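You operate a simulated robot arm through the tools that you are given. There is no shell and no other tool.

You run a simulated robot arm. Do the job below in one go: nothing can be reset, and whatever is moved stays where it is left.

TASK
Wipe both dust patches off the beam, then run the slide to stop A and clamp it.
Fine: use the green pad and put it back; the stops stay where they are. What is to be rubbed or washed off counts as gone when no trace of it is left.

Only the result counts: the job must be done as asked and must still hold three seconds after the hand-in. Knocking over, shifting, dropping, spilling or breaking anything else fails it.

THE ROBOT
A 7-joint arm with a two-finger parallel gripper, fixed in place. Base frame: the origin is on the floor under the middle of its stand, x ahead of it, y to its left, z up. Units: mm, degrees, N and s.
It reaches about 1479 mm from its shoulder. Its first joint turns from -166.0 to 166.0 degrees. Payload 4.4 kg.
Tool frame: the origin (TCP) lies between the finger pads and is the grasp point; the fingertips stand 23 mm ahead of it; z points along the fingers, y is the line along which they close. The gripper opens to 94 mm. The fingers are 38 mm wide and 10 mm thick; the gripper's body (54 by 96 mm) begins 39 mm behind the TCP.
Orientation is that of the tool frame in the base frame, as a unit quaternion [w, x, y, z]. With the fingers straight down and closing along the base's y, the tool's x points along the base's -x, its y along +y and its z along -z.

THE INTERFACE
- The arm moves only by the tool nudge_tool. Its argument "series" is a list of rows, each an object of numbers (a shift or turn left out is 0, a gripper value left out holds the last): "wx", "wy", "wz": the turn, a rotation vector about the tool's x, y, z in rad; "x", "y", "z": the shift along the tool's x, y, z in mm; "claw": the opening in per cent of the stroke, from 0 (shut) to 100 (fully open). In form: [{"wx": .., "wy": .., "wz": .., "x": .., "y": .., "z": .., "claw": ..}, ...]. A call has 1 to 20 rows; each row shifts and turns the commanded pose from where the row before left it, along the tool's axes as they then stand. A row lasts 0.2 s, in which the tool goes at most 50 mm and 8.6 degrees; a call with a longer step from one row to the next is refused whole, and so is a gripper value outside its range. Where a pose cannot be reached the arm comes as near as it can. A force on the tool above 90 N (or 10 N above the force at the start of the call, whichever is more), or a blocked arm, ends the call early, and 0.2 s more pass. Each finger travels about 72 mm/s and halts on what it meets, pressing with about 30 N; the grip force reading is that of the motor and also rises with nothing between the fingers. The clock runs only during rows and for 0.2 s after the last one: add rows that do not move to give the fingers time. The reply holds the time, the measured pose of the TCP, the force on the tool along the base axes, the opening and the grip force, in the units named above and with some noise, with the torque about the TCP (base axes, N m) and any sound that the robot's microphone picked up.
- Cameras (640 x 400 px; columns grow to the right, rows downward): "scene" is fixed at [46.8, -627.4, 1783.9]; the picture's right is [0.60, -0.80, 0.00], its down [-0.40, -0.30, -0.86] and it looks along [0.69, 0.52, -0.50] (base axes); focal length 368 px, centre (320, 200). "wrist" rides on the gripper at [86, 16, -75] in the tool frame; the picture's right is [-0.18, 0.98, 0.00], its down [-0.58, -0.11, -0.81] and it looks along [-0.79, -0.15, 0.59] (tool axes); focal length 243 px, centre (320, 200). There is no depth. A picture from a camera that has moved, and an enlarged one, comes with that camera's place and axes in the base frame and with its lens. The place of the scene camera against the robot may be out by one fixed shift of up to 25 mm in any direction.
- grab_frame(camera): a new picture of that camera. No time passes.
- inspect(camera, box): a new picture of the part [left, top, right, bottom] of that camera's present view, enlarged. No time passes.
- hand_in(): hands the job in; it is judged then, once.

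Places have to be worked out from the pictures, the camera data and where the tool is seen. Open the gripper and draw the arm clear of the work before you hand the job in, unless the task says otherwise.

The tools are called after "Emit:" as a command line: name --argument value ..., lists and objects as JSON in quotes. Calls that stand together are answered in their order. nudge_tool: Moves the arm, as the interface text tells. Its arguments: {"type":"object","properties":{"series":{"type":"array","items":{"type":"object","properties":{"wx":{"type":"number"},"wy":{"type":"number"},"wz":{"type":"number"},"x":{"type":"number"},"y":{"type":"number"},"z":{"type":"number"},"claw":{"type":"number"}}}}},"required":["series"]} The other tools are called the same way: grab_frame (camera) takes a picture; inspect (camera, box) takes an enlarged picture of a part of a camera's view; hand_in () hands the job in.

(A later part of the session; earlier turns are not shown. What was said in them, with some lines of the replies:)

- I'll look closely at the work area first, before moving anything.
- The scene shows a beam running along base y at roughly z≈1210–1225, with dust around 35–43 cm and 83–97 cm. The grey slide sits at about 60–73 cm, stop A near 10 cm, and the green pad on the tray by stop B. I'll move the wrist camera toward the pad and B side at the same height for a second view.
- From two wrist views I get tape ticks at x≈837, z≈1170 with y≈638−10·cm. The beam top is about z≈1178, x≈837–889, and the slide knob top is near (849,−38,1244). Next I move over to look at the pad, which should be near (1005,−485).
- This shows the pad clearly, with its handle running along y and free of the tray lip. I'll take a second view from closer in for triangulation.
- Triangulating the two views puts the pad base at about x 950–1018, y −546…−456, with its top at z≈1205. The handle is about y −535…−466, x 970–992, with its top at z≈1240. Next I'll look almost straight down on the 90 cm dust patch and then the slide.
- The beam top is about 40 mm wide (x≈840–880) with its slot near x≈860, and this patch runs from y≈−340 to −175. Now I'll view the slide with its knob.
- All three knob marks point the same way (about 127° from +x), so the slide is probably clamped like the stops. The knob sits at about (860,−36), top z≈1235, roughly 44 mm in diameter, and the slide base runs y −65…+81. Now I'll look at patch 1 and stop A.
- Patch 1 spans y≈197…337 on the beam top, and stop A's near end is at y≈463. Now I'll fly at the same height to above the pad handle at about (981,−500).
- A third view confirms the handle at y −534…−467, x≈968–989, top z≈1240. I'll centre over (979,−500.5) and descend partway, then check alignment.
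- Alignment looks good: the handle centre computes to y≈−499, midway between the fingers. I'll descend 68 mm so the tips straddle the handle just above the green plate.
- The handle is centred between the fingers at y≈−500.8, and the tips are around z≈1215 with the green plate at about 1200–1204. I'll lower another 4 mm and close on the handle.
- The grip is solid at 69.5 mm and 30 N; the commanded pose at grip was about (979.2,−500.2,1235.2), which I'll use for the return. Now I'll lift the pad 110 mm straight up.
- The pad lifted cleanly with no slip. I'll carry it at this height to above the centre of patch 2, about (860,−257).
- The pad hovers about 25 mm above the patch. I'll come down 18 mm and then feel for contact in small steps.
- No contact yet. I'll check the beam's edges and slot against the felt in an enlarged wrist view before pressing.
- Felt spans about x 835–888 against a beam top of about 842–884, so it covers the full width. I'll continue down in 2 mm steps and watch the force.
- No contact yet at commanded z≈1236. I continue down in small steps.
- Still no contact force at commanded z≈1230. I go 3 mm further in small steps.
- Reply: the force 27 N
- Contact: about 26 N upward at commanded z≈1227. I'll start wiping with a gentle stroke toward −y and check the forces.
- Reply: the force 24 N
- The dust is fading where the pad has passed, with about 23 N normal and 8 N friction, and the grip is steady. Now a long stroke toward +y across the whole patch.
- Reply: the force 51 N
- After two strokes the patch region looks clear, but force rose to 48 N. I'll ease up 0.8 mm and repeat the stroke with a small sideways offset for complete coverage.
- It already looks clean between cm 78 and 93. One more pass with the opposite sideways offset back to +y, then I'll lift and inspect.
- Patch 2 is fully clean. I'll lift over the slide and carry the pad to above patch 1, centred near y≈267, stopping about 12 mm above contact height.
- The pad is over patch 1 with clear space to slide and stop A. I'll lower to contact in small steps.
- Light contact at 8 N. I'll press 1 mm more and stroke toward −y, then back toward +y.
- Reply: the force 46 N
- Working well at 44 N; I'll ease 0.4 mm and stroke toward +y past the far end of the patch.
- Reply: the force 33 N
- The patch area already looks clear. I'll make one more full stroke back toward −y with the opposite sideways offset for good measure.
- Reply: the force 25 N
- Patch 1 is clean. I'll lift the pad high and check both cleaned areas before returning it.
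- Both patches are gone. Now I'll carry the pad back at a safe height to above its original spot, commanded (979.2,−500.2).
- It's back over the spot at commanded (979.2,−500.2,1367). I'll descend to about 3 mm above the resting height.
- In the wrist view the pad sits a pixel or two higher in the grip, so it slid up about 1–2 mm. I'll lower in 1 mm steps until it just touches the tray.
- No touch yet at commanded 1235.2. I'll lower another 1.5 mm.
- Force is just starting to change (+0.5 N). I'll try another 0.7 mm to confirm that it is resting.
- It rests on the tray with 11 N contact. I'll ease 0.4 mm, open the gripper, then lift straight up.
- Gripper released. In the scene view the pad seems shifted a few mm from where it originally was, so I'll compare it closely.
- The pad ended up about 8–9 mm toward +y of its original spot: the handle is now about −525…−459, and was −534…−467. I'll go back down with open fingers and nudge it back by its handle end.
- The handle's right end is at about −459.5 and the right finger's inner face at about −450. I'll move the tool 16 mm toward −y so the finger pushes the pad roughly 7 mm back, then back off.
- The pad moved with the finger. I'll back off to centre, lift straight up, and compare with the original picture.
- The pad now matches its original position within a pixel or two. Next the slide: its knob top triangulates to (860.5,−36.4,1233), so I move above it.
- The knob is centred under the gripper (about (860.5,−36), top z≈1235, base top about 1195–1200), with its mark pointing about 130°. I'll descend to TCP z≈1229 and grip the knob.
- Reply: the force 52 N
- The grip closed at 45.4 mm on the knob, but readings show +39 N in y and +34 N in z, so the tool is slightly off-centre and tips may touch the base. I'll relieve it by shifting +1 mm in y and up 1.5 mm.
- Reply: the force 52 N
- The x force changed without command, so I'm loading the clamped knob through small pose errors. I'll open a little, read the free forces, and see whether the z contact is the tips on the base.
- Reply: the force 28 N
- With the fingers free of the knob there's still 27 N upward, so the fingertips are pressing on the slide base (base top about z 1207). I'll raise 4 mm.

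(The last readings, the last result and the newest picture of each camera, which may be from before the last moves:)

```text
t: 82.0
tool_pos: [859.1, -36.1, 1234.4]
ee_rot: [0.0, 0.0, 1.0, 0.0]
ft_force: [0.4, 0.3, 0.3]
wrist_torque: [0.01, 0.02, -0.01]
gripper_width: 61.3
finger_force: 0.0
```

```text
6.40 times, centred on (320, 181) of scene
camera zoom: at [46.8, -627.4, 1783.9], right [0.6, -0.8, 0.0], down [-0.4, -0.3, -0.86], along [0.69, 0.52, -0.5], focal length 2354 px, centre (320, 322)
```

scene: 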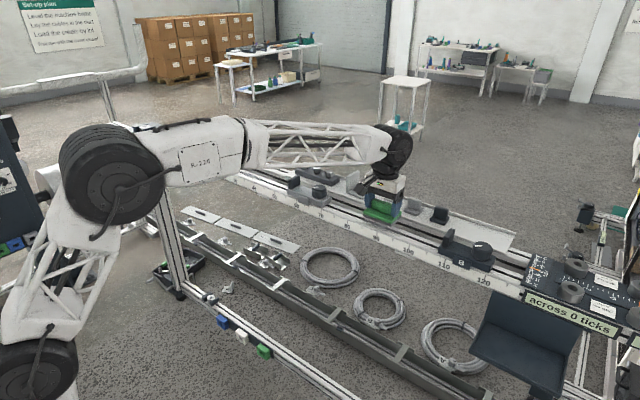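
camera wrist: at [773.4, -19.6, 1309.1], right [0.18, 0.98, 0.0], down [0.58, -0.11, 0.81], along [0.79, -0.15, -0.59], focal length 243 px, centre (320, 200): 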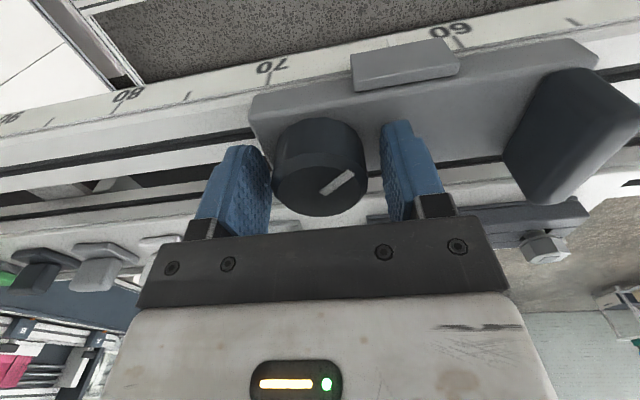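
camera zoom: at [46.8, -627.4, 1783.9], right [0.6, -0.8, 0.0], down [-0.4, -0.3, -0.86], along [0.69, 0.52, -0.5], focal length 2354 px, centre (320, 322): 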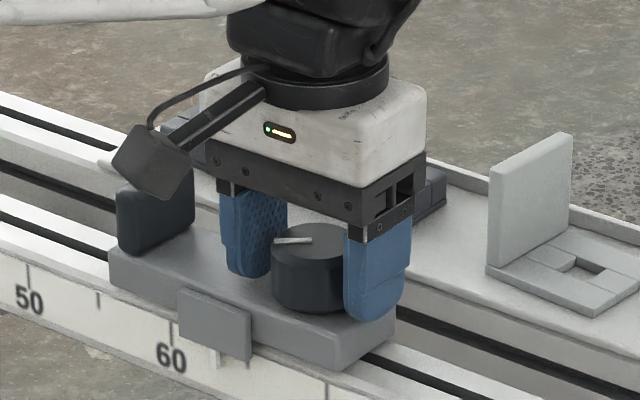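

The gripper is now free of contact, with tips about 4 mm above the slide base. Earlier y-forces suggest the knob centre is near y≈−34.4, so I'll shift +1 mm and close again.

Emit:
nudge_tool --series '[{"y": 1}, {"claw": 55}, {"claw": 50}, {"claw": 0}, {"claw": 0}, {"claw": 0}]'

```text
t: 83.4
tool_pos: [859.6, -35.4, 1233.2]
ee_rot: [-0.001, 0.0, 1.0, 0.0]
ft_force: [0.1, -25.0, -2.9]
wrist_torque: [0.29, -0.1, 0.02]
gripper_width: 45.6
finger_force: 45.2
```

Gripped at 45.6 mm with fy −25 N, so the centre is about −35. I'll shift −0.6 mm in y, then try turning the knob counter-clockwise (loosening, negative wz) by about 11°.

Emit:
nudge_tool --series '[{"y": -0.6}, {"wz": -0.05}, {"wz": -0.05}, {"wz": -0.05}, {"wz": -0.05}, {"wz": 0}]'

Emit:
inspect --camera "scene" --box '[270, 150, 370, 212]'

Emit:
grab_frame --camera "wrist"

```text
t: 84.8
tool_pos: [858.7, -34.7, 1234.3]
ee_rot: [0.0, -0.1, 0.995, 0.0]
ft_force: [-37.1, -20.6, -1.5]
wrist_torque: [-0.82, 0.44, 0.06]
gripper_width: 45.6
finger_force: 45.2
```

```text
6.40 times, centred on (320, 181) of scene
camera zoom: at [46.8, -627.4, 1783.9], right [0.6, -0.8, 0.0], down [-0.4, -0.3, -0.86], along [0.69, 0.52, -0.5], focal length 2354 px, centre (320, 322)
```

zoom: 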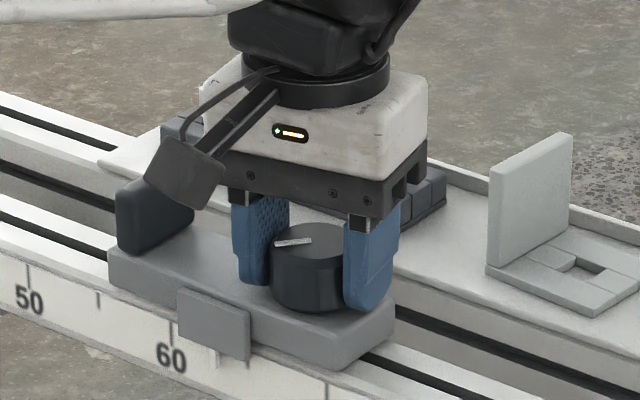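

```text
taken
camera wrist: at [772.7, -37.1, 1309.7], right [-0.01, 1.0, 0.0], down [0.59, 0.01, 0.81], along [0.81, 0.01, -0.59], focal length 243 px, centre (320, 200)
```

wrist: 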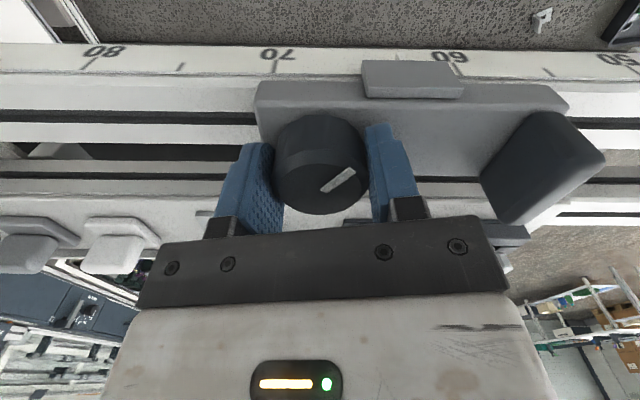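

The knob turned with the gripper (mark rotated ccw, negligible torque). I'll shift about 1 mm to relieve the side load and continue counter-clockwise another 35°, listening for a stop.

Emit:
nudge_tool --series '[{"x": 1.2, "y": -0.8}, {"wz": -0.1}, {"wz": -0.1}, {"wz": -0.1}, {"wz": -0.1}, {"wz": -0.1}, {"wz": -0.1}, {"wz": 0}]'

Emit:
inspect --camera "scene" --box '[270, 150, 370, 212]'

Emit:
grab_frame --camera "wrist"

```text
t: 86.6
tool_pos: [859.0, -36.1, 1234.2]
ee_rot: [0.0, -0.39, 0.921, 0.0]
ft_force: [15.1, 1.1, 8.8]
wrist_torque: [0.49, -0.44, 0.04]
gripper_width: 45.1
finger_force: 45.2
```

```text
6.40 times, centred on (320, 181) of scene
camera zoom: at [46.8, -627.4, 1783.9], right [0.6, -0.8, 0.0], down [-0.4, -0.3, -0.86], along [0.69, 0.52, -0.5], focal length 2354 px, centre (320, 322)
```

zoom: 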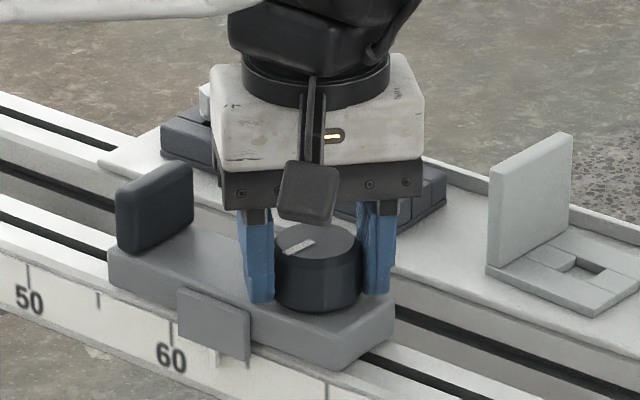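

```text
taken
camera wrist: at [788.1, -87.3, 1309.6], right [-0.58, 0.82, 0.0], down [0.48, 0.34, 0.81], along [0.66, 0.47, -0.59], focal length 243 px, centre (320, 200)
```

wrist: 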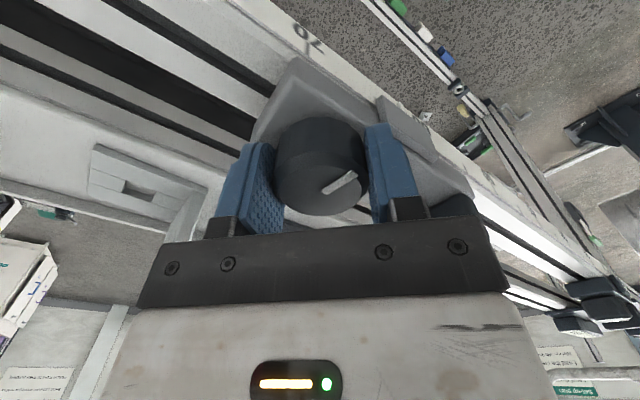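

The knob follows freely (46° so far, mark now pointing down-left). I'll continue counter-clockwise another 40° and see whether an end stop appears.

Emit:
nudge_tool --series '[{"wz": -0.1}, {"wz": -0.1}, {"wz": -0.1}, {"wz": -0.1}, {"wz": -0.1}, {"wz": -0.1}, {"wz": -0.1}, {"wz": 0}]'

Emit:
inspect --camera "scene" --box '[270, 150, 370, 212]'

```text
t: 88.4
tool_pos: [860.1, -36.6, 1234.2]
ee_rot: [0.0, -0.682, 0.731, 0.0]
ft_force: [41.5, -0.8, 1.5]
wrist_torque: [0.26, -0.42, -0.02]
gripper_width: 44.8
finger_force: 45.0
```

```text
6.40 times, centred on (320, 181) of scene
camera zoom: at [46.8, -627.4, 1783.9], right [0.6, -0.8, 0.0], down [-0.4, -0.3, -0.86], along [0.69, 0.52, -0.5], focal length 2354 px, centre (320, 322)
```

zoom: 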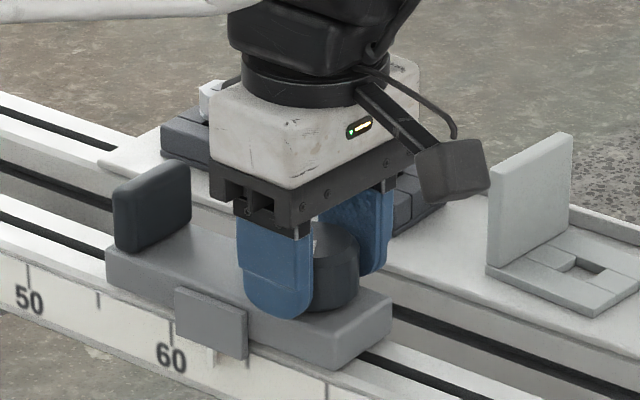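

The slide visibly crept a millimetre along the beam and the y-force dropped to about 0 after 86° of turning, so the clamp is released. I'll relieve the x side load by 1.5 mm, then test-drag the slide 12 mm toward stop A (+y = tool −x now).

Emit:
nudge_tool --series '[{"y": -1.5}, {"x": -2, "y": 0.14}, {"x": -5, "y": 0.35}, {"x": -5, "y": 0.35}, {"x": 0}]'

Emit:
inspect --camera "scene" --box '[270, 150, 370, 212]'

```text
t: 89.6
tool_pos: [859.5, -23.7, 1233.6]
ee_rot: [-0.001, -0.681, 0.732, 0.0]
ft_force: [-18.8, 0.4, -0.3]
wrist_torque: [-0.26, 0.07, 0.03]
gripper_width: 45.0
finger_force: 44.8
```

```text
6.40 times, centred on (320, 181) of scene
camera zoom: at [46.8, -627.4, 1783.9], right [0.6, -0.8, 0.0], down [-0.4, -0.3, -0.86], along [0.69, 0.52, -0.5], focal length 2354 px, centre (320, 322)
```

zoom: 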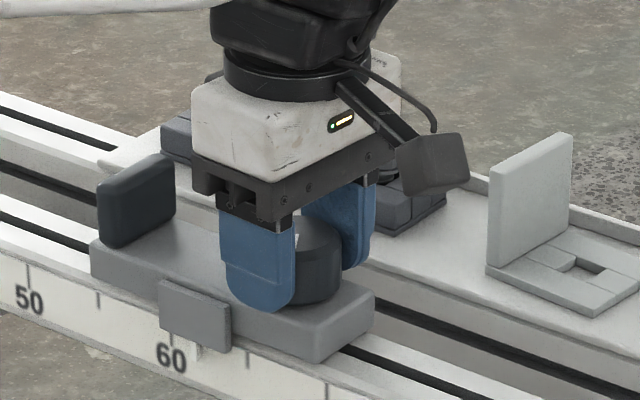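

The slide drags freely with almost no y-force. I'll run it about 300 mm toward stop A and then measure the remaining gap.

Emit:
nudge_tool --series '[{"x": -5, "y": 0.9}, {"x": -10, "y": 0.71}, {"x": -19.95, "y": 1.416}, {"x": -19.95, "y": 1.416}, {"x": -19.95, "y": 1.416}, {"x": -19.95, "y": 1.416}, {"x": -19.95, "y": 1.416}, {"x": -19.95, "y": 1.416}, {"x": -19.95, "y": 1.416}, {"x": -19.95, "y": 1.416}, {"x": -19.95, "y": 1.416}, {"x": -19.95, "y": 1.416}, {"x": -19.95, "y": 1.416}, {"x": -19.95, "y": 1.416}, {"x": -19.95, "y": 1.416}, {"x": -19.95, "y": 1.416}, {"x": -5, "y": 0.35}, {"x": 0}]'

Emit:
grab_frame --camera "scene"

Emit:
inspect --camera "scene" --box '[180, 120, 290, 188]'

Emit:
grab_frame --camera "wrist"

```text
t: 93.4
tool_pos: [859.3, 274.4, 1235.0]
ee_rot: [-0.002, -0.682, 0.731, 0.0]
ft_force: [13.5, 0.0, -29.1]
wrist_torque: [-0.3, -0.11, -0.05]
gripper_width: 45.2
finger_force: 45.2
```

```text
taken
```

scene: 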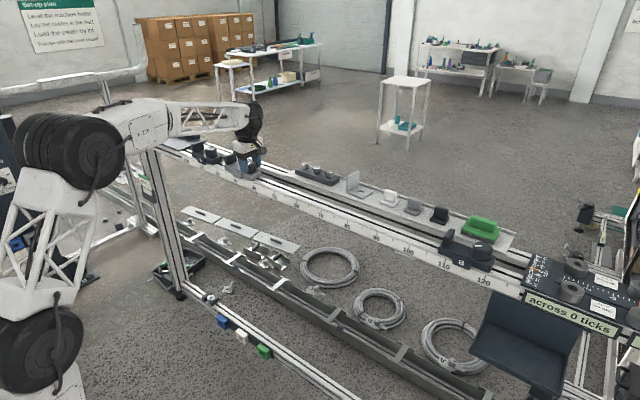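

```text
5.82 times, centred on (235, 154) of scene
camera zoom: at [46.8, -627.4, 1783.9], right [0.6, -0.8, 0.0], down [-0.4, -0.3, -0.86], along [0.69, 0.52, -0.5], focal length 2140 px, centre (814, 468)
```

zoom: 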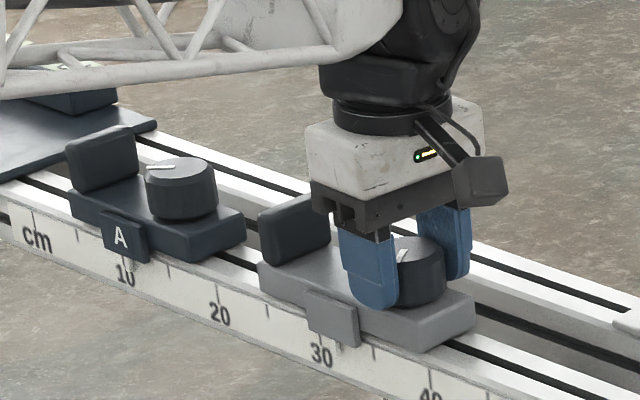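

```text
taken
camera wrist: at [838.6, 190.0, 1310.0], right [-0.97, 0.25, 0.0], down [0.15, 0.57, 0.81], along [0.2, 0.78, -0.59], focal length 243 px, centre (320, 200)
```

wrist: 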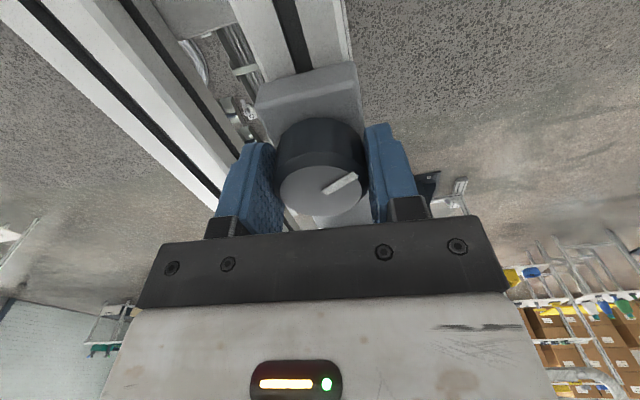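

About 70 mm of gap remains (slide end ≈392, stop A ≈463). I'll ease z down 1 mm for the −29 N pull and run another 52 mm, slowing down.

Emit:
nudge_tool --series '[{"z": 1}, {"x": -7.98, "y": 0.566}, {"x": -9.975, "y": 0.708}, {"x": -9.975, "y": 0.708}, {"x": -9.975, "y": 0.708}, {"x": -7.98, "y": 0.566}, {"x": -3.99, "y": 0.283}, {"x": -1.995, "y": 0.142}, {"x": 0}]'

Emit:
inspect --camera "scene" --box '[180, 120, 290, 188]'

```text
t: 95.4
tool_pos: [858.8, 326.8, 1234.4]
ee_rot: [0.002, -0.682, 0.731, -0.001]
ft_force: [-21.8, -0.8, 31.3]
wrist_torque: [0.56, 0.97, 0.02]
gripper_width: 45.1
finger_force: 45.1
```

```text
5.82 times, centred on (235, 154) of scene
camera zoom: at [46.8, -627.4, 1783.9], right [0.6, -0.8, 0.0], down [-0.4, -0.3, -0.86], along [0.69, 0.52, -0.5], focal length 2140 px, centre (814, 468)
```

zoom: 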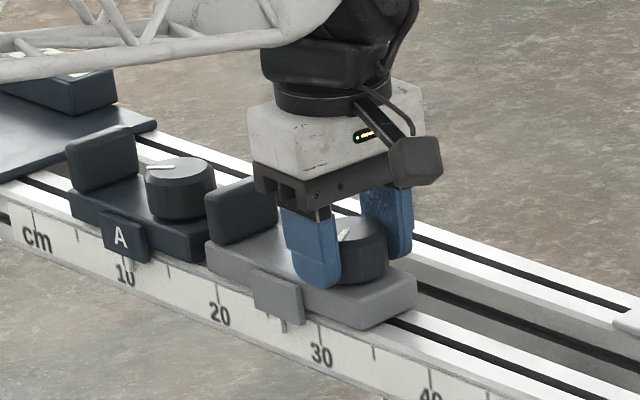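

About 14 mm of gap remains with no y-force yet. I'll continue with 2 mm steps.

Emit:
nudge_tool --series '[{"z": -0.5}, {"x": -1.995, "y": 0.142}, {"x": -1.995, "y": 0.142}, {"x": -1.995, "y": 0.142}, {"x": -1.995, "y": 0.142}, {"x": 0}]'

Emit:
inspect --camera "scene" --box '[190, 130, 260, 174]'

```text
t: 96.8
tool_pos: [860.4, 336.7, 1234.3]
ee_rot: [0.001, -0.682, 0.731, 0.0]
ft_force: [-44.1, 0.0, 37.6]
wrist_torque: [0.16, 0.9, 0.07]
gripper_width: 45.0
finger_force: 45.0
```

```text
9.09 times, centred on (225, 152) of scene
camera zoom: at [46.8, -627.4, 1783.9], right [0.6, -0.8, 0.0], down [-0.4, -0.3, -0.86], along [0.69, 0.52, -0.5], focal length 3343 px, centre (1184, 636)
```

zoom: 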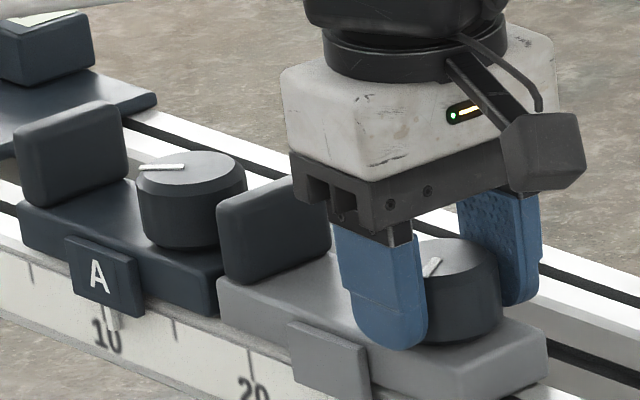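

The gap is now just a few millimetres. I'll relieve side loads (−1.2 mm in x, up 0.8 mm) and advance in 1 mm steps, watching fy for contact with stop A.

Emit:
nudge_tool --series '[{"y": 1.2, "z": -0.8}, {"x": -1, "y": 0.07}, {"x": -1, "y": 0.07}, {"x": -1, "y": 0.07}, {"x": 0}]'

```text
t: 98.0
tool_pos: [858.8, 337.7, 1234.5]
ee_rot: [0.001, -0.681, 0.732, 0.0]
ft_force: [30.4, -0.6, 30.8]
wrist_torque: [-0.25, -0.53, -0.06]
gripper_width: 44.9
finger_force: 44.4
```

No y contact yet (fy≈−0.6). Another 3 mm in 1 mm steps, with a further 0.7 mm up.

Emit:
nudge_tool --series '[{"y": -0.4, "z": -0.7}, {"x": -1, "y": 0.07}, {"x": -1, "y": 0.07}, {"x": -1, "y": 0.07}, {"x": 0}]'

Emit:
inspect --camera "scene" --box '[190, 130, 260, 174]'

```text
t: 99.2
tool_pos: [859.7, 340.6, 1234.8]
ee_rot: [-0.001, -0.681, 0.733, 0.0]
ft_force: [10.4, -1.2, 9.3]
wrist_torque: [-0.27, 0.19, -0.03]
gripper_width: 45.1
finger_force: 45.1
```

```text
9.09 times, centred on (225, 152) of scene
camera zoom: at [46.8, -627.4, 1783.9], right [0.6, -0.8, 0.0], down [-0.4, -0.3, -0.86], along [0.69, 0.52, -0.5], focal length 3343 px, centre (1184, 636)
```

zoom: 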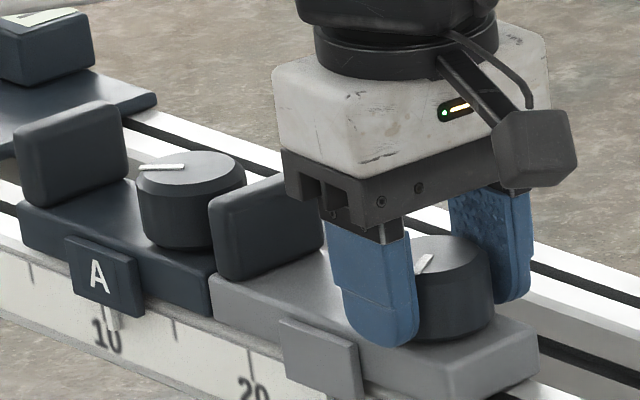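

By pixel comparison the gap is about 2–3 mm. Continuing in 1 mm steps.

Emit:
nudge_tool --series '[{"x": -1, "y": 0.07}, {"x": -1, "y": 0.07}, {"x": 0}]'

```text
t: 100.0
tool_pos: [859.9, 342.1, 1234.5]
ee_rot: [0.0, -0.681, 0.732, -0.001]
ft_force: [30.8, -1.3, 6.2]
wrist_torque: [-0.56, -0.51, -0.06]
gripper_width: 45.0
finger_force: 44.7
```

Still no stop contact (fy≈−1.3). Two more 1 mm steps.

Emit:
nudge_tool --series '[{"x": -1, "y": -0.4}, {"x": -1, "y": 0.07}, {"x": 0}]'

Emit:
inspect --camera "scene" --box '[190, 130, 260, 174]'

```text
t: 100.8
tool_pos: [859.6, 343.2, 1234.1]
ee_rot: [-0.002, -0.682, 0.732, 0.0]
ft_force: [-3.3, -37.8, -14.2]
wrist_torque: [-0.43, -0.41, 0.02]
gripper_width: 44.7
finger_force: 44.7
```

```text
9.09 times, centred on (225, 152) of scene
camera zoom: at [46.8, -627.4, 1783.9], right [0.6, -0.8, 0.0], down [-0.4, -0.3, -0.86], along [0.69, 0.52, -0.5], focal length 3343 px, centre (1184, 636)
```

zoom: 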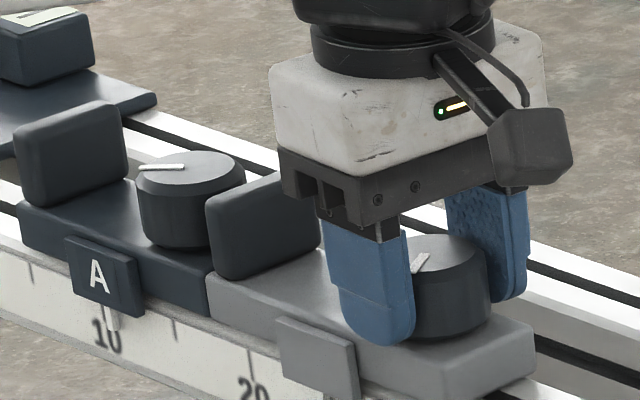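

Contact: fy is −38 N and stop A hasn't moved. I'll back off 0.5 mm to soften the push, then start turning the knob clockwise (positive wz) in stages, keeping a light push against the stop.

Emit:
nudge_tool --series '[{"x": 0.5, "y": -0.03}, {"wz": 0.1}, {"wz": 0.1}, {"wz": 0.1}, {"wz": 0.1}, {"wz": 0}]'

Emit:
inspect --camera "scene" --box '[190, 130, 260, 174]'

```text
t: 102.2
tool_pos: [858.9, 343.3, 1234.7]
ee_rot: [0.0, -0.522, 0.853, -0.001]
ft_force: [64.8, -16.9, -28.3]
wrist_torque: [0.52, 0.06, -0.04]
gripper_width: 45.0
finger_force: 44.9
```

```text
9.09 times, centred on (225, 152) of scene
camera zoom: at [46.8, -627.4, 1783.9], right [0.6, -0.8, 0.0], down [-0.4, -0.3, -0.86], along [0.69, 0.52, -0.5], focal length 3343 px, centre (1184, 636)
```

zoom: 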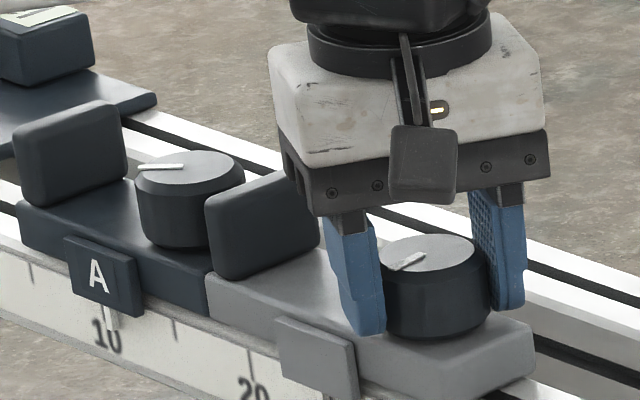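

Still lightly pressed on the stop (fy −17 N), but the x load is +65 N. I'll shift +1.8 mm in base x, 0.6 mm down, and turn another 23° clockwise.

Emit:
nudge_tool --series '[{"x": -0.82, "y": -1.6, "z": 0.6}, {"wz": 0.1}, {"wz": 0.1}, {"wz": 0.1}, {"wz": 0.1}, {"wz": 0}]'

```text
t: 103.6
tool_pos: [859.4, 345.4, 1236.0]
ee_rot: [0.001, -0.343, 0.939, 0.0]
ft_force: [-39.5, -9.1, -6.4]
wrist_torque: [-0.18, 0.87, -0.03]
gripper_width: 45.0
finger_force: 45.4
```

Push on the stop is −9 N. I'll trim −0.8 mm in x, +0.4 mm in y, and turn another 23° clockwise.

Emit:
nudge_tool --series '[{"x": 0.36, "y": 0.82}, {"wz": 0.1}, {"wz": 0.1}, {"wz": 0.1}, {"wz": 0.1}, {"wz": 0}]'

Emit:
inspect --camera "scene" --box '[190, 130, 260, 174]'

```text
t: 105.0
tool_pos: [860.5, 346.0, 1235.4]
ee_rot: [0.002, -0.149, 0.989, 0.0]
ft_force: [-33.2, 2.9, 6.7]
wrist_torque: [-0.12, 1.07, -0.01]
gripper_width: 45.3
finger_force: 45.3
```

```text
9.09 times, centred on (225, 152) of scene
camera zoom: at [46.8, -627.4, 1783.9], right [0.6, -0.8, 0.0], down [-0.4, -0.3, -0.86], along [0.69, 0.52, -0.5], focal length 3343 px, centre (1184, 636)
```

zoom: 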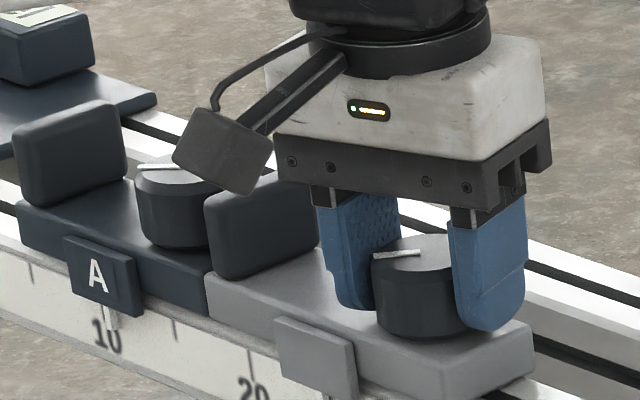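

The y push has gone to about 0, so I'll re-push +1.3 mm against the stop and trim x before tightening further.

Emit:
nudge_tool --series '[{"x": 0.3, "y": 0.8}, {"x": -0.02, "y": 0.65}, {"wz": 0}]'

```text
t: 105.8
tool_pos: [860.4, 346.2, 1234.1]
ee_rot: [0.0, -0.148, 0.989, 0.001]
ft_force: [0.8, -7.4, 7.7]
wrist_torque: [0.48, -1.3, -0.02]
gripper_width: 44.9
finger_force: 45.3
```

Contact regained at −7 N. A bit more push (+0.6 mm), then turn another 11° clockwise.

Emit:
nudge_tool --series '[{"x": -0.18, "y": 0.57}, {"wz": 0.1}, {"wz": 0.1}, {"wz": 0}]'

```text
t: 106.8
tool_pos: [860.3, 345.5, 1234.3]
ee_rot: [0.0, -0.049, 0.999, 0.0]
ft_force: [30.1, -41.5, 22.2]
wrist_torque: [-0.38, -0.46, 0.69]
gripper_width: 45.1
finger_force: 45.2
```

Now a resisting torque of 0.69 N·m appears, so the clamp is starting to bite while fy is −41 N against the stop. I'll turn a further 6° clockwise and read the torque.

Emit:
nudge_tool --series '[{"wz": 0.05}, {"wz": 0.05}, {"wz": 0}]'

Emit:
inspect --camera "scene" --box '[190, 130, 260, 174]'

Emit:
grab_frame --camera "wrist"

```text
t: 107.6
tool_pos: [858.8, 346.9, 1232.3]
ee_rot: [0.0, 0.001, 1.0, -0.001]
ft_force: [21.1, -42.5, 14.6]
wrist_torque: [-0.49, -0.13, 1.28]
gripper_width: 45.6
finger_force: 44.9
```

```text
9.09 times, centred on (225, 152) of scene
camera zoom: at [46.8, -627.4, 1783.9], right [0.6, -0.8, 0.0], down [-0.4, -0.3, -0.86], along [0.69, 0.52, -0.5], focal length 3343 px, centre (1184, 636)
```

zoom: 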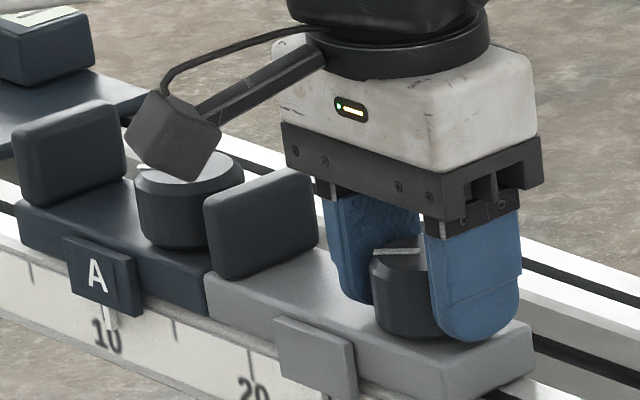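

```text
taken
camera wrist: at [774.0, 362.2, 1309.5], right [0.18, 0.98, 0.0], down [0.58, -0.11, 0.81], along [0.79, -0.15, -0.59], focal length 243 px, centre (320, 200)
```

wrist: 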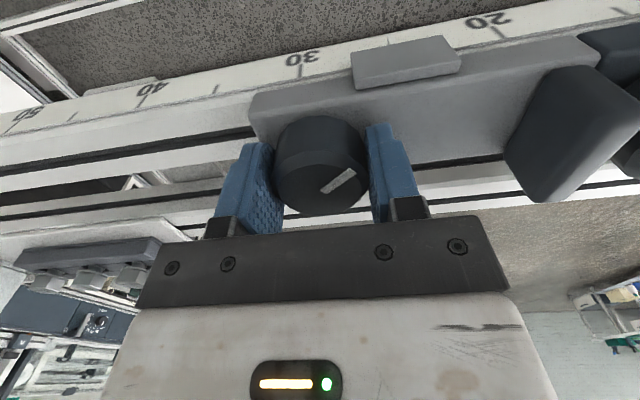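

Torque rose to 1.28 N·m and the knob mark is back near its original clamped direction; stop A and the slide touch. I'll tighten a few degrees more to make sure it's fully clamped.

Emit:
nudge_tool --series '[{"wz": 0.05}, {"wz": 0.05}, {"wz": 0}]'

Emit:
inspect --camera "wrist" --box '[240, 100, 400, 200]'

```text
t: 108.4
tool_pos: [859.0, 347.1, 1233.6]
ee_rot: [-0.001, 0.051, 0.999, -0.001]
ft_force: [14.4, -48.1, -6.5]
wrist_torque: [0.21, 0.15, 0.85]
gripper_width: 45.7
finger_force: 45.0
```

```text
4.00 times, centred on (320, 150) of wrist
camera zoom: at [775.8, 371.1, 1309.1], right [0.28, 0.96, 0.0], down [0.57, -0.17, 0.81], along [0.77, -0.23, -0.59], focal length 970 px, centre (320, 400)
```

zoom: 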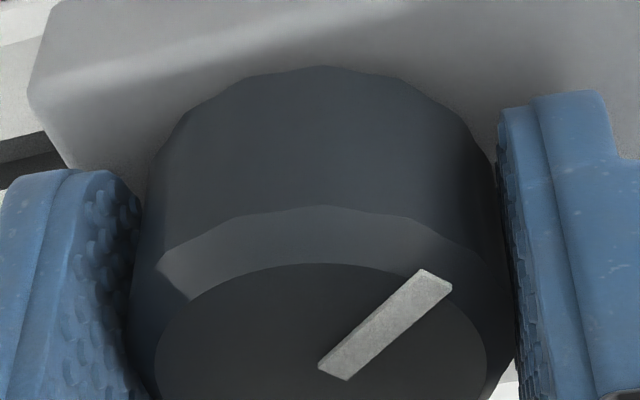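

The mark shifted slightly against the fingers, so the knob has reached its end and the grip slipped. To test the clamp, I'll pull back 2.5 mm in −y and see whether the slide resists.

Emit:
nudge_tool --series '[{"x": -0.125, "y": -1.25}, {"x": -0.125, "y": -1.25}, {"wz": 0}]'

Emit:
inspect --camera "scene" --box '[190, 130, 260, 174]'

```text
t: 109.2
tool_pos: [859.3, 346.9, 1234.6]
ee_rot: [0.0, 0.049, 0.999, 0.0]
ft_force: [11.2, 15.4, -9.7]
wrist_torque: [-0.38, -0.24, 0.52]
gripper_width: 45.8
finger_force: 44.9
```

```text
9.09 times, centred on (225, 152) of scene
camera zoom: at [46.8, -627.4, 1783.9], right [0.6, -0.8, 0.0], down [-0.4, -0.3, -0.86], along [0.69, 0.52, -0.5], focal length 3343 px, centre (1184, 636)
```

zoom: 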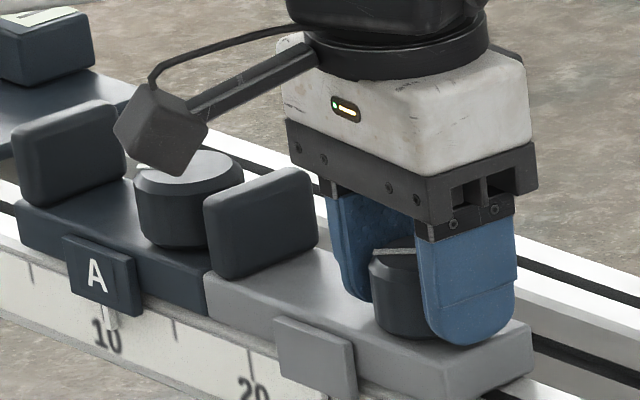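

The reaction swung from −48 N to +15 N over 2.5 mm with no slide motion, so the slide is clamped. I'll inspect stop A against its original picture before releasing.

Emit:
inspect --camera "scene" --box '[185, 135, 255, 179]'

Emit:
inspect --camera "scene" --box '[190, 150, 220, 169]'

```text
9.09 times, centred on (220, 157) of scene
camera zoom: at [46.8, -627.4, 1783.9], right [0.6, -0.8, 0.0], down [-0.4, -0.3, -0.86], along [0.69, 0.52, -0.5], focal length 3343 px, centre (1229, 591)
```

zoom: 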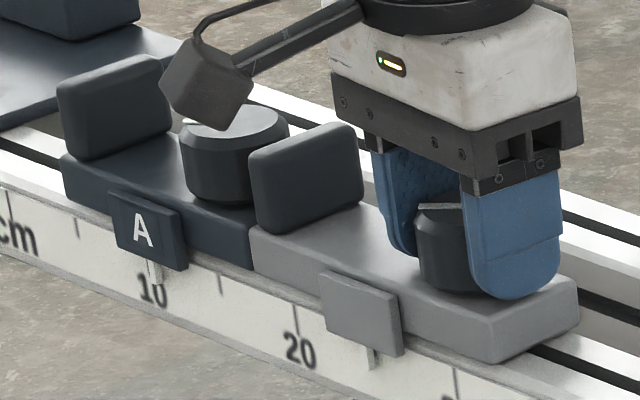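

```text
16.00 times, centred on (205, 160) of scene
camera zoom: at [46.8, -627.4, 1783.9], right [0.6, -0.8, 0.0], down [-0.4, -0.3, -0.86], along [0.69, 0.52, -0.5], focal length 5884 px, centre (2160, 848)
```

zoom: 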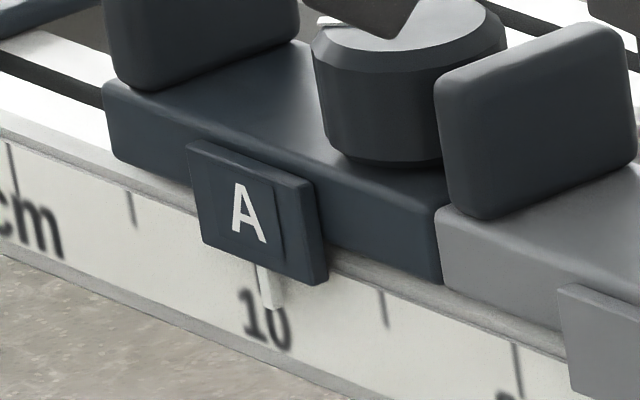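

Stop A matches its original pixels to within about 1 mm, and the slide end is flush against it. I'll open the gripper and lift straight up clear of the knob.

Emit:
nudge_tool --series '[{"y": 0.5}, {"claw": 60}, {"claw": 90}, {"claw": 100}, {"claw": 100}, {"z": -10}, {"z": -20}, {"z": -35}, {"z": -45}, {"z": -45}, {"z": -40}, {"z": 0}]'

Emit:
inspect --camera "scene" --box '[185, 135, 255, 179]'

Emit:
grab_frame --camera "wrist"

Emit:
inspect --camera "wrist" --box '[260, 0, 500, 150]'

```text
t: 111.8
tool_pos: [858.7, 347.5, 1432.8]
ee_rot: [-0.001, 0.051, 0.999, 0.0]
ft_force: [0.5, 0.6, -0.3]
wrist_torque: [0.0, 0.03, -0.01]
gripper_width: 94.0
finger_force: 0.2
```

```text
9.09 times, centred on (220, 157) of scene
camera zoom: at [46.8, -627.4, 1783.9], right [0.6, -0.8, 0.0], down [-0.4, -0.3, -0.86], along [0.69, 0.52, -0.5], focal length 3343 px, centre (1229, 591)
```

zoom: 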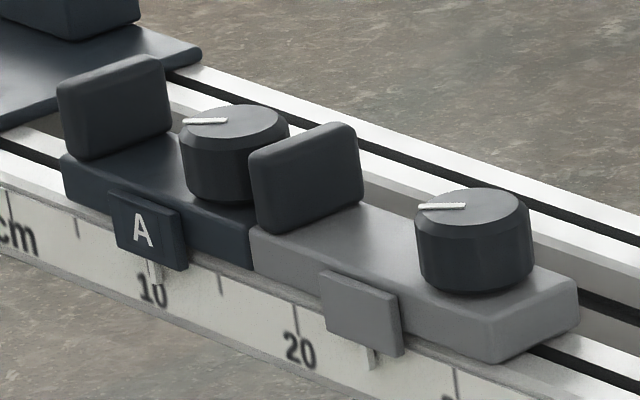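

```text
taken
camera wrist: at [774.9, 372.0, 1507.4], right [0.28, 0.96, 0.0], down [0.57, -0.17, 0.81], along [0.77, -0.23, -0.59], focal length 243 px, centre (320, 200)
```

wrist: 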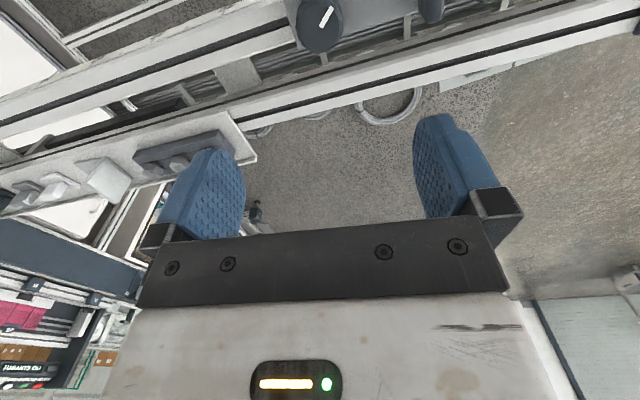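

```text
2.67 times, centred on (380, 75) of wrist
camera zoom: at [774.9, 372.0, 1507.4], right [0.28, 0.96, 0.0], down [0.57, -0.17, 0.81], along [0.77, -0.23, -0.59], focal length 647 px, centre (160, 533)
```

zoom: 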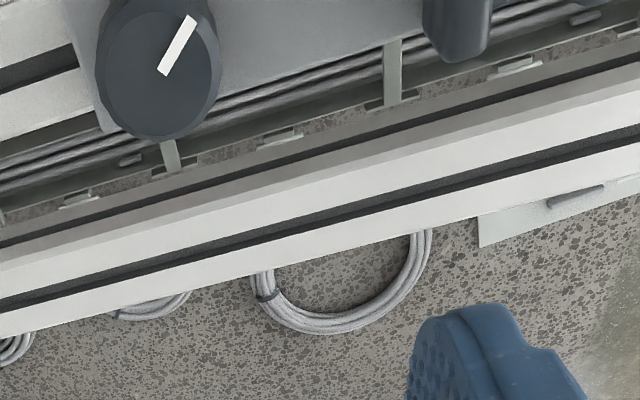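

The slide's mark matches A's clamped mark, and the slide sits against stop A. I'll straighten the wrist and move to view the contact from above to confirm no gap.

Emit:
nudge_tool --series '[{"wz": -0.1}, {"x": 20, "y": 20}, {"x": 30, "y": 40}, {"x": 20, "y": 40}, {"y": 20}, {"z": 0}]'

Emit:
grab_frame --camera "wrist"

Emit:
inspect --camera "wrist" --box '[240, 0, 480, 150]'

Emit:
inspect --camera "scene" --box '[200, 148, 230, 167]'

```text
t: 113.2
tool_pos: [789.1, 465.5, 1429.5]
ee_rot: [-0.001, 0.0, 1.0, -0.001]
ft_force: [0.1, 0.2, -1.0]
wrist_torque: [-0.01, -0.02, -0.01]
gripper_width: 94.1
finger_force: 0.1
```

```text
taken
camera wrist: at [703.3, 481.4, 1505.2], right [0.18, 0.98, 0.0], down [0.58, -0.11, 0.81], along [0.79, -0.15, -0.59], focal length 243 px, centre (320, 200)
```

wrist: 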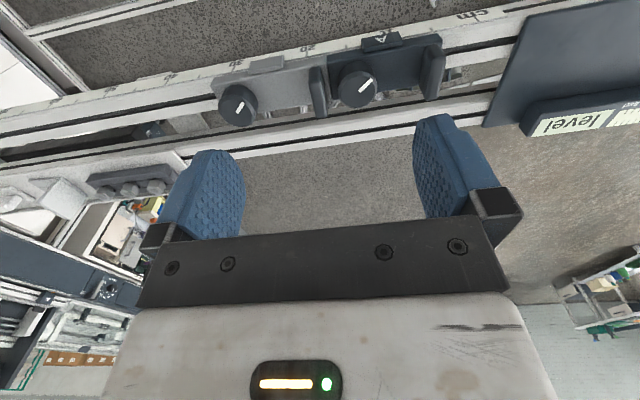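

```text
2.67 times, centred on (360, 75) of wrist
camera zoom: at [703.3, 481.4, 1505.2], right [0.18, 0.98, 0.0], down [0.58, -0.11, 0.81], along [0.79, -0.15, -0.59], focal length 647 px, centre (213, 533)
```

zoom: 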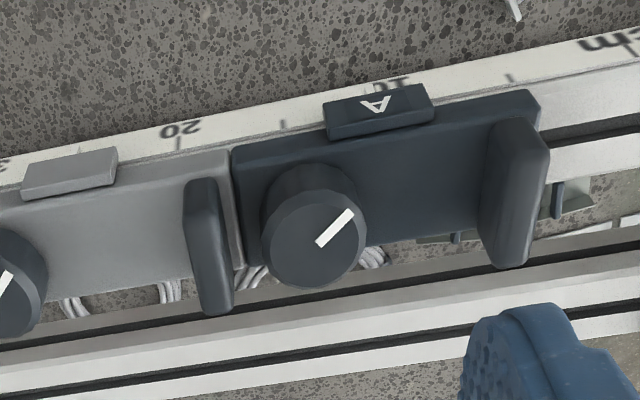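

```text
16.00 times, centred on (215, 158) of scene
camera zoom: at [46.8, -627.4, 1783.9], right [0.6, -0.8, 0.0], down [-0.4, -0.3, -0.86], along [0.69, 0.52, -0.5], focal length 5884 px, centre (2000, 880)
```

zoom: 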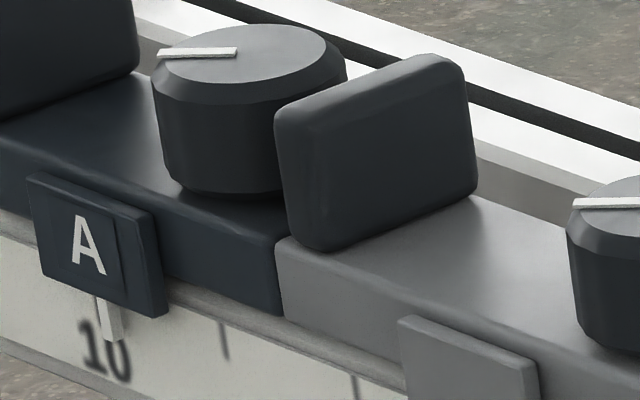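

No gap is visible between slide and stop A. I'll compare the slide's knob angle with A's and take a last look at the whole beam and pad.

Emit:
inspect --camera "wrist" --box '[200, 50, 300, 112]'

Emit:
inspect --camera "scene" --box '[215, 145, 285, 189]'

Emit:
inspect --camera "scene" --box '[180, 130, 360, 242]'

Emit:
inspect --camera "scene" --box '[340, 170, 520, 282]'

```text
6.40 times, centred on (250, 81) of wrist
camera zoom: at [703.3, 481.4, 1505.2], right [0.18, 0.98, 0.0], down [0.58, -0.11, 0.81], along [0.79, -0.15, -0.59], focal length 1553 px, centre (768, 962)
```

zoom: 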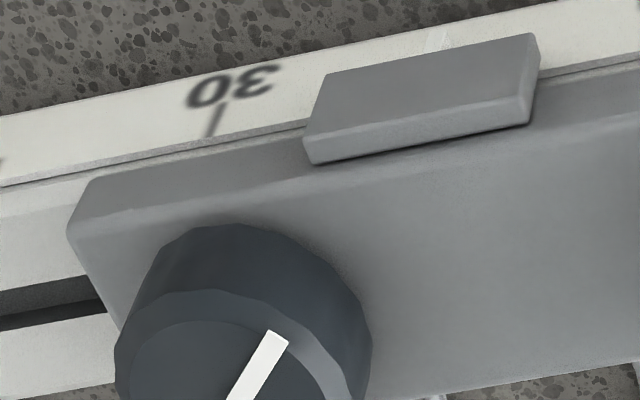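

```text
9.09 times, centred on (250, 167) of scene
camera zoom: at [46.8, -627.4, 1783.9], right [0.6, -0.8, 0.0], down [-0.4, -0.3, -0.86], along [0.69, 0.52, -0.5], focal length 3343 px, centre (956, 500)
```

zoom: 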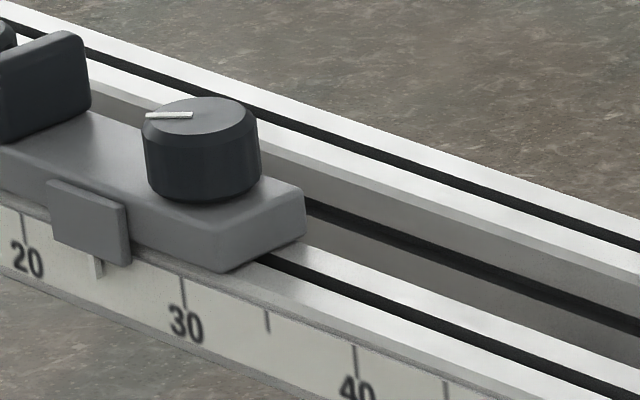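

```text
3.56 times, centred on (270, 186) of scene
camera zoom: at [46.8, -627.4, 1783.9], right [0.6, -0.8, 0.0], down [-0.4, -0.3, -0.86], along [0.69, 0.52, -0.5], focal length 1308 px, centre (498, 250)
```

zoom: 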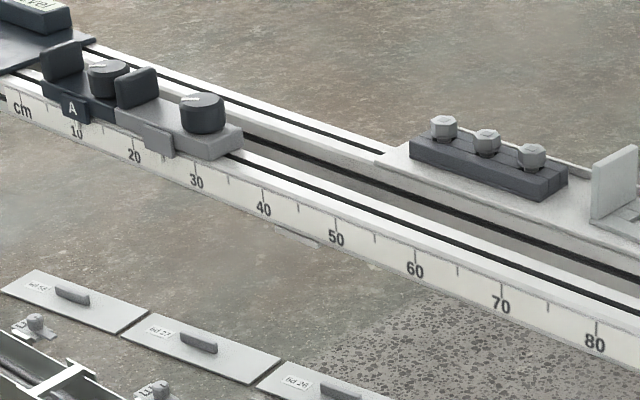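

```text
3.56 times, centred on (430, 226) of scene
camera zoom: at [46.8, -627.4, 1783.9], right [0.6, -0.8, 0.0], down [-0.4, -0.3, -0.86], along [0.69, 0.52, -0.5], focal length 1308 px, centre (-71, 108)
```

zoom: 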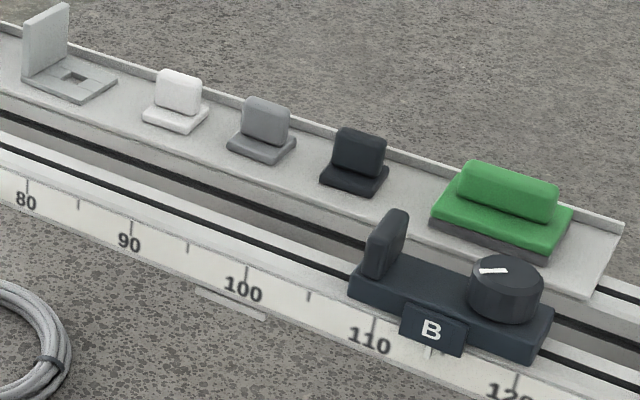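

Everything matches: slide mark about 129° against A's 131°, pad and stop B in place. On the way back to a clear pose I'll take a closer look at both wiped zones with the wrist camera.

Emit:
nudge_tool --series '[{"y": -20}, {"y": -45}, {"y": -45}, {"y": -45}, {"y": -35}, {"y": -10}, {"z": 0}]'

Emit:
inspect --camera "wrist" --box '[220, 0, 440, 138]'

```text
t: 114.8
tool_pos: [789.2, 265.1, 1427.8]
ee_rot: [0.0, 0.0, 1.0, 0.001]
ft_force: [0.7, 0.3, -0.7]
wrist_torque: [0.0, 0.0, 0.02]
gripper_width: 94.1
finger_force: 0.2
```

```text
2.90 times, centred on (330, 69) of wrist
camera zoom: at [703.8, 281.3, 1503.7], right [0.18, 0.98, 0.0], down [0.58, -0.11, 0.81], along [0.79, -0.15, -0.59], focal length 703 px, centre (291, 580)
```

zoom: 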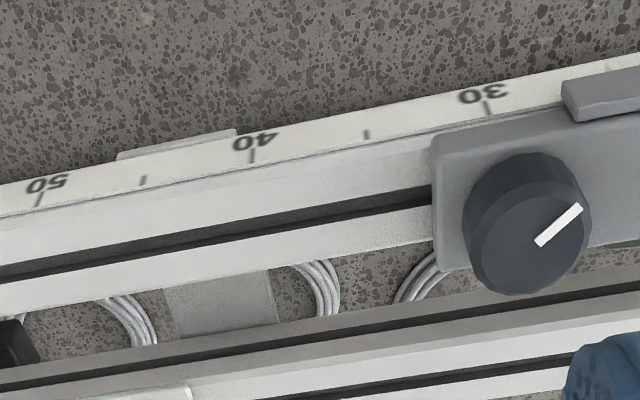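

The patch 1 zone is spotless. Now patch 2's zone.

Emit:
nudge_tool --series '[{"y": -20}, {"y": -45}, {"y": -45}, {"y": -45}, {"y": -45}, {"y": -45}, {"y": -45}, {"y": -45}, {"y": -45}, {"y": -45}, {"y": -45}, {"y": -40}, {"y": -15}, {"z": 0}]'

Emit:
inspect --camera "wrist" --box '[200, 0, 460, 162]'

Emit:
grab_frame --camera "scene"

```text
t: 117.8
tool_pos: [790.5, -261.9, 1429.6]
ee_rot: [0.0, 0.0, 1.0, 0.0]
ft_force: [-0.8, 0.5, -0.1]
wrist_torque: [-0.02, 0.01, -0.01]
gripper_width: 94.0
finger_force: 0.1
```

```text
2.46 times, centred on (330, 81) of wrist
camera zoom: at [704.6, -244.9, 1504.6], right [0.18, 0.98, 0.0], down [0.58, -0.11, 0.81], along [0.79, -0.15, -0.59], focal length 597 px, centre (295, 493)
```

zoom: 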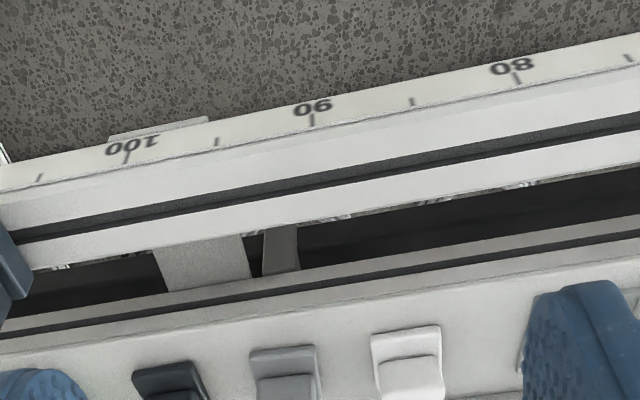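

```text
taken
```

scene: 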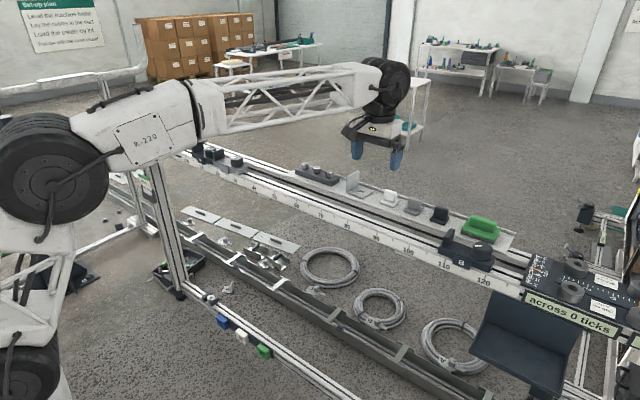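

Both zones are spotless, the pad and stops are in place, and the slide is clamped at stop A. I'll draw the arm back to a clear pose like the start.

Emit:
nudge_tool --series '[{"x": 20, "y": 20, "z": -10}, {"x": 40, "y": 40, "z": -10}, {"x": 40, "y": 40}, {"x": 30, "y": 40}, {"x": 20, "y": 30}, {"z": 0}]'

Emit:
inspect --camera "scene" --box '[180, 125, 290, 193]'

```text
refused: row 2 steps farther than a row can; nothing moved
```

```text
5.82 times, centred on (235, 159) of scene
camera zoom: at [46.8, -627.4, 1783.9], right [0.6, -0.8, 0.0], down [-0.4, -0.3, -0.86], along [0.69, 0.52, -0.5], focal length 2140 px, centre (814, 438)
```

zoom: 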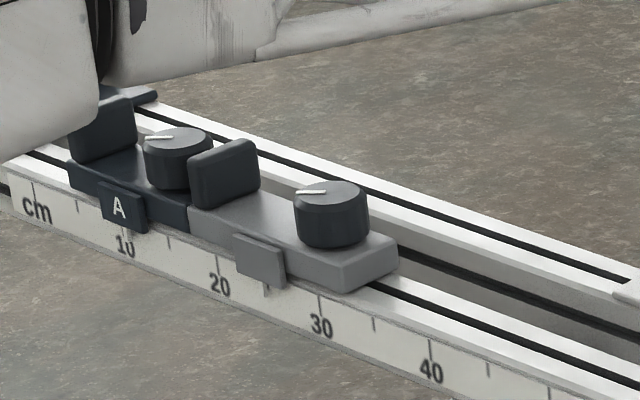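

That move was refused because one row was too long, and nothing moved. I'll repeat it with smaller steps.

Emit:
nudge_tool --series '[{"x": 15, "y": 15, "z": -8}, {"x": 28, "y": 30, "z": -8}, {"x": 30, "y": 35}, {"x": 30, "y": 35}, {"x": 30, "y": 35}, {"x": 15, "y": 15}, {"z": 0}]'

Emit:
grab_frame --camera "scene"

```text
t: 119.4
tool_pos: [642.5, -93.6, 1444.5]
ee_rot: [0.0, 0.001, 1.0, 0.0]
ft_force: [0.5, -0.3, -0.9]
wrist_torque: [0.0, -0.01, 0.02]
gripper_width: 94.0
finger_force: 0.1
```

```text
taken
```

scene: 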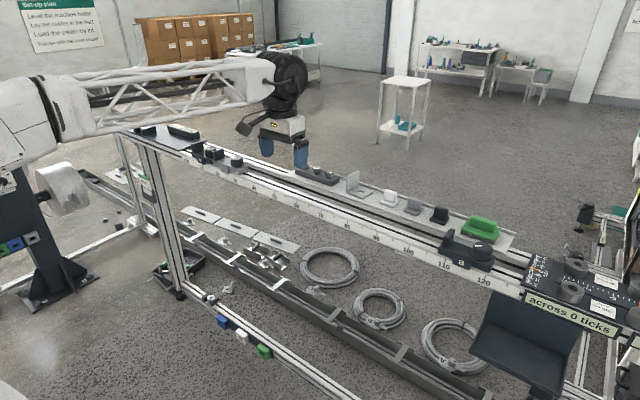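

The arm is back near its start pose, clear of the work with the gripper open. Both dust patches are gone, the pad is back on the tray, and the slide is clamped against stop A, so I hand in.

Emit:
hand_in

```text
The job is handed in.
```

I handed the job in. Both dust patches are wiped off the beam, and the slide is run up to stop A and clamped.

- **Dust:** I wiped both patches with the green pad. A last close look with the wrist camera showed no trace, except for the end of the patch near stop A that the slide now covers. That part looked clean before I moved the slide.
- **Pad:** It is back on the tray. It shifted about 8 mm when I let go, so I nudged it back, and it now matches its original position to within a pixel or two.
- **Slide:** It sits against stop A with no visible gap. Its knob mark is back where it was when clamped, and the slide did not move when I pulled back on it.
- **Stops:** B was not touched. A may have moved by about 1 mm while I pressed the slide against it with up to 48 N. That is near the limit of what I could measure from the pictures.

The arm is back near its start pose with the gripper open, clear of the work.
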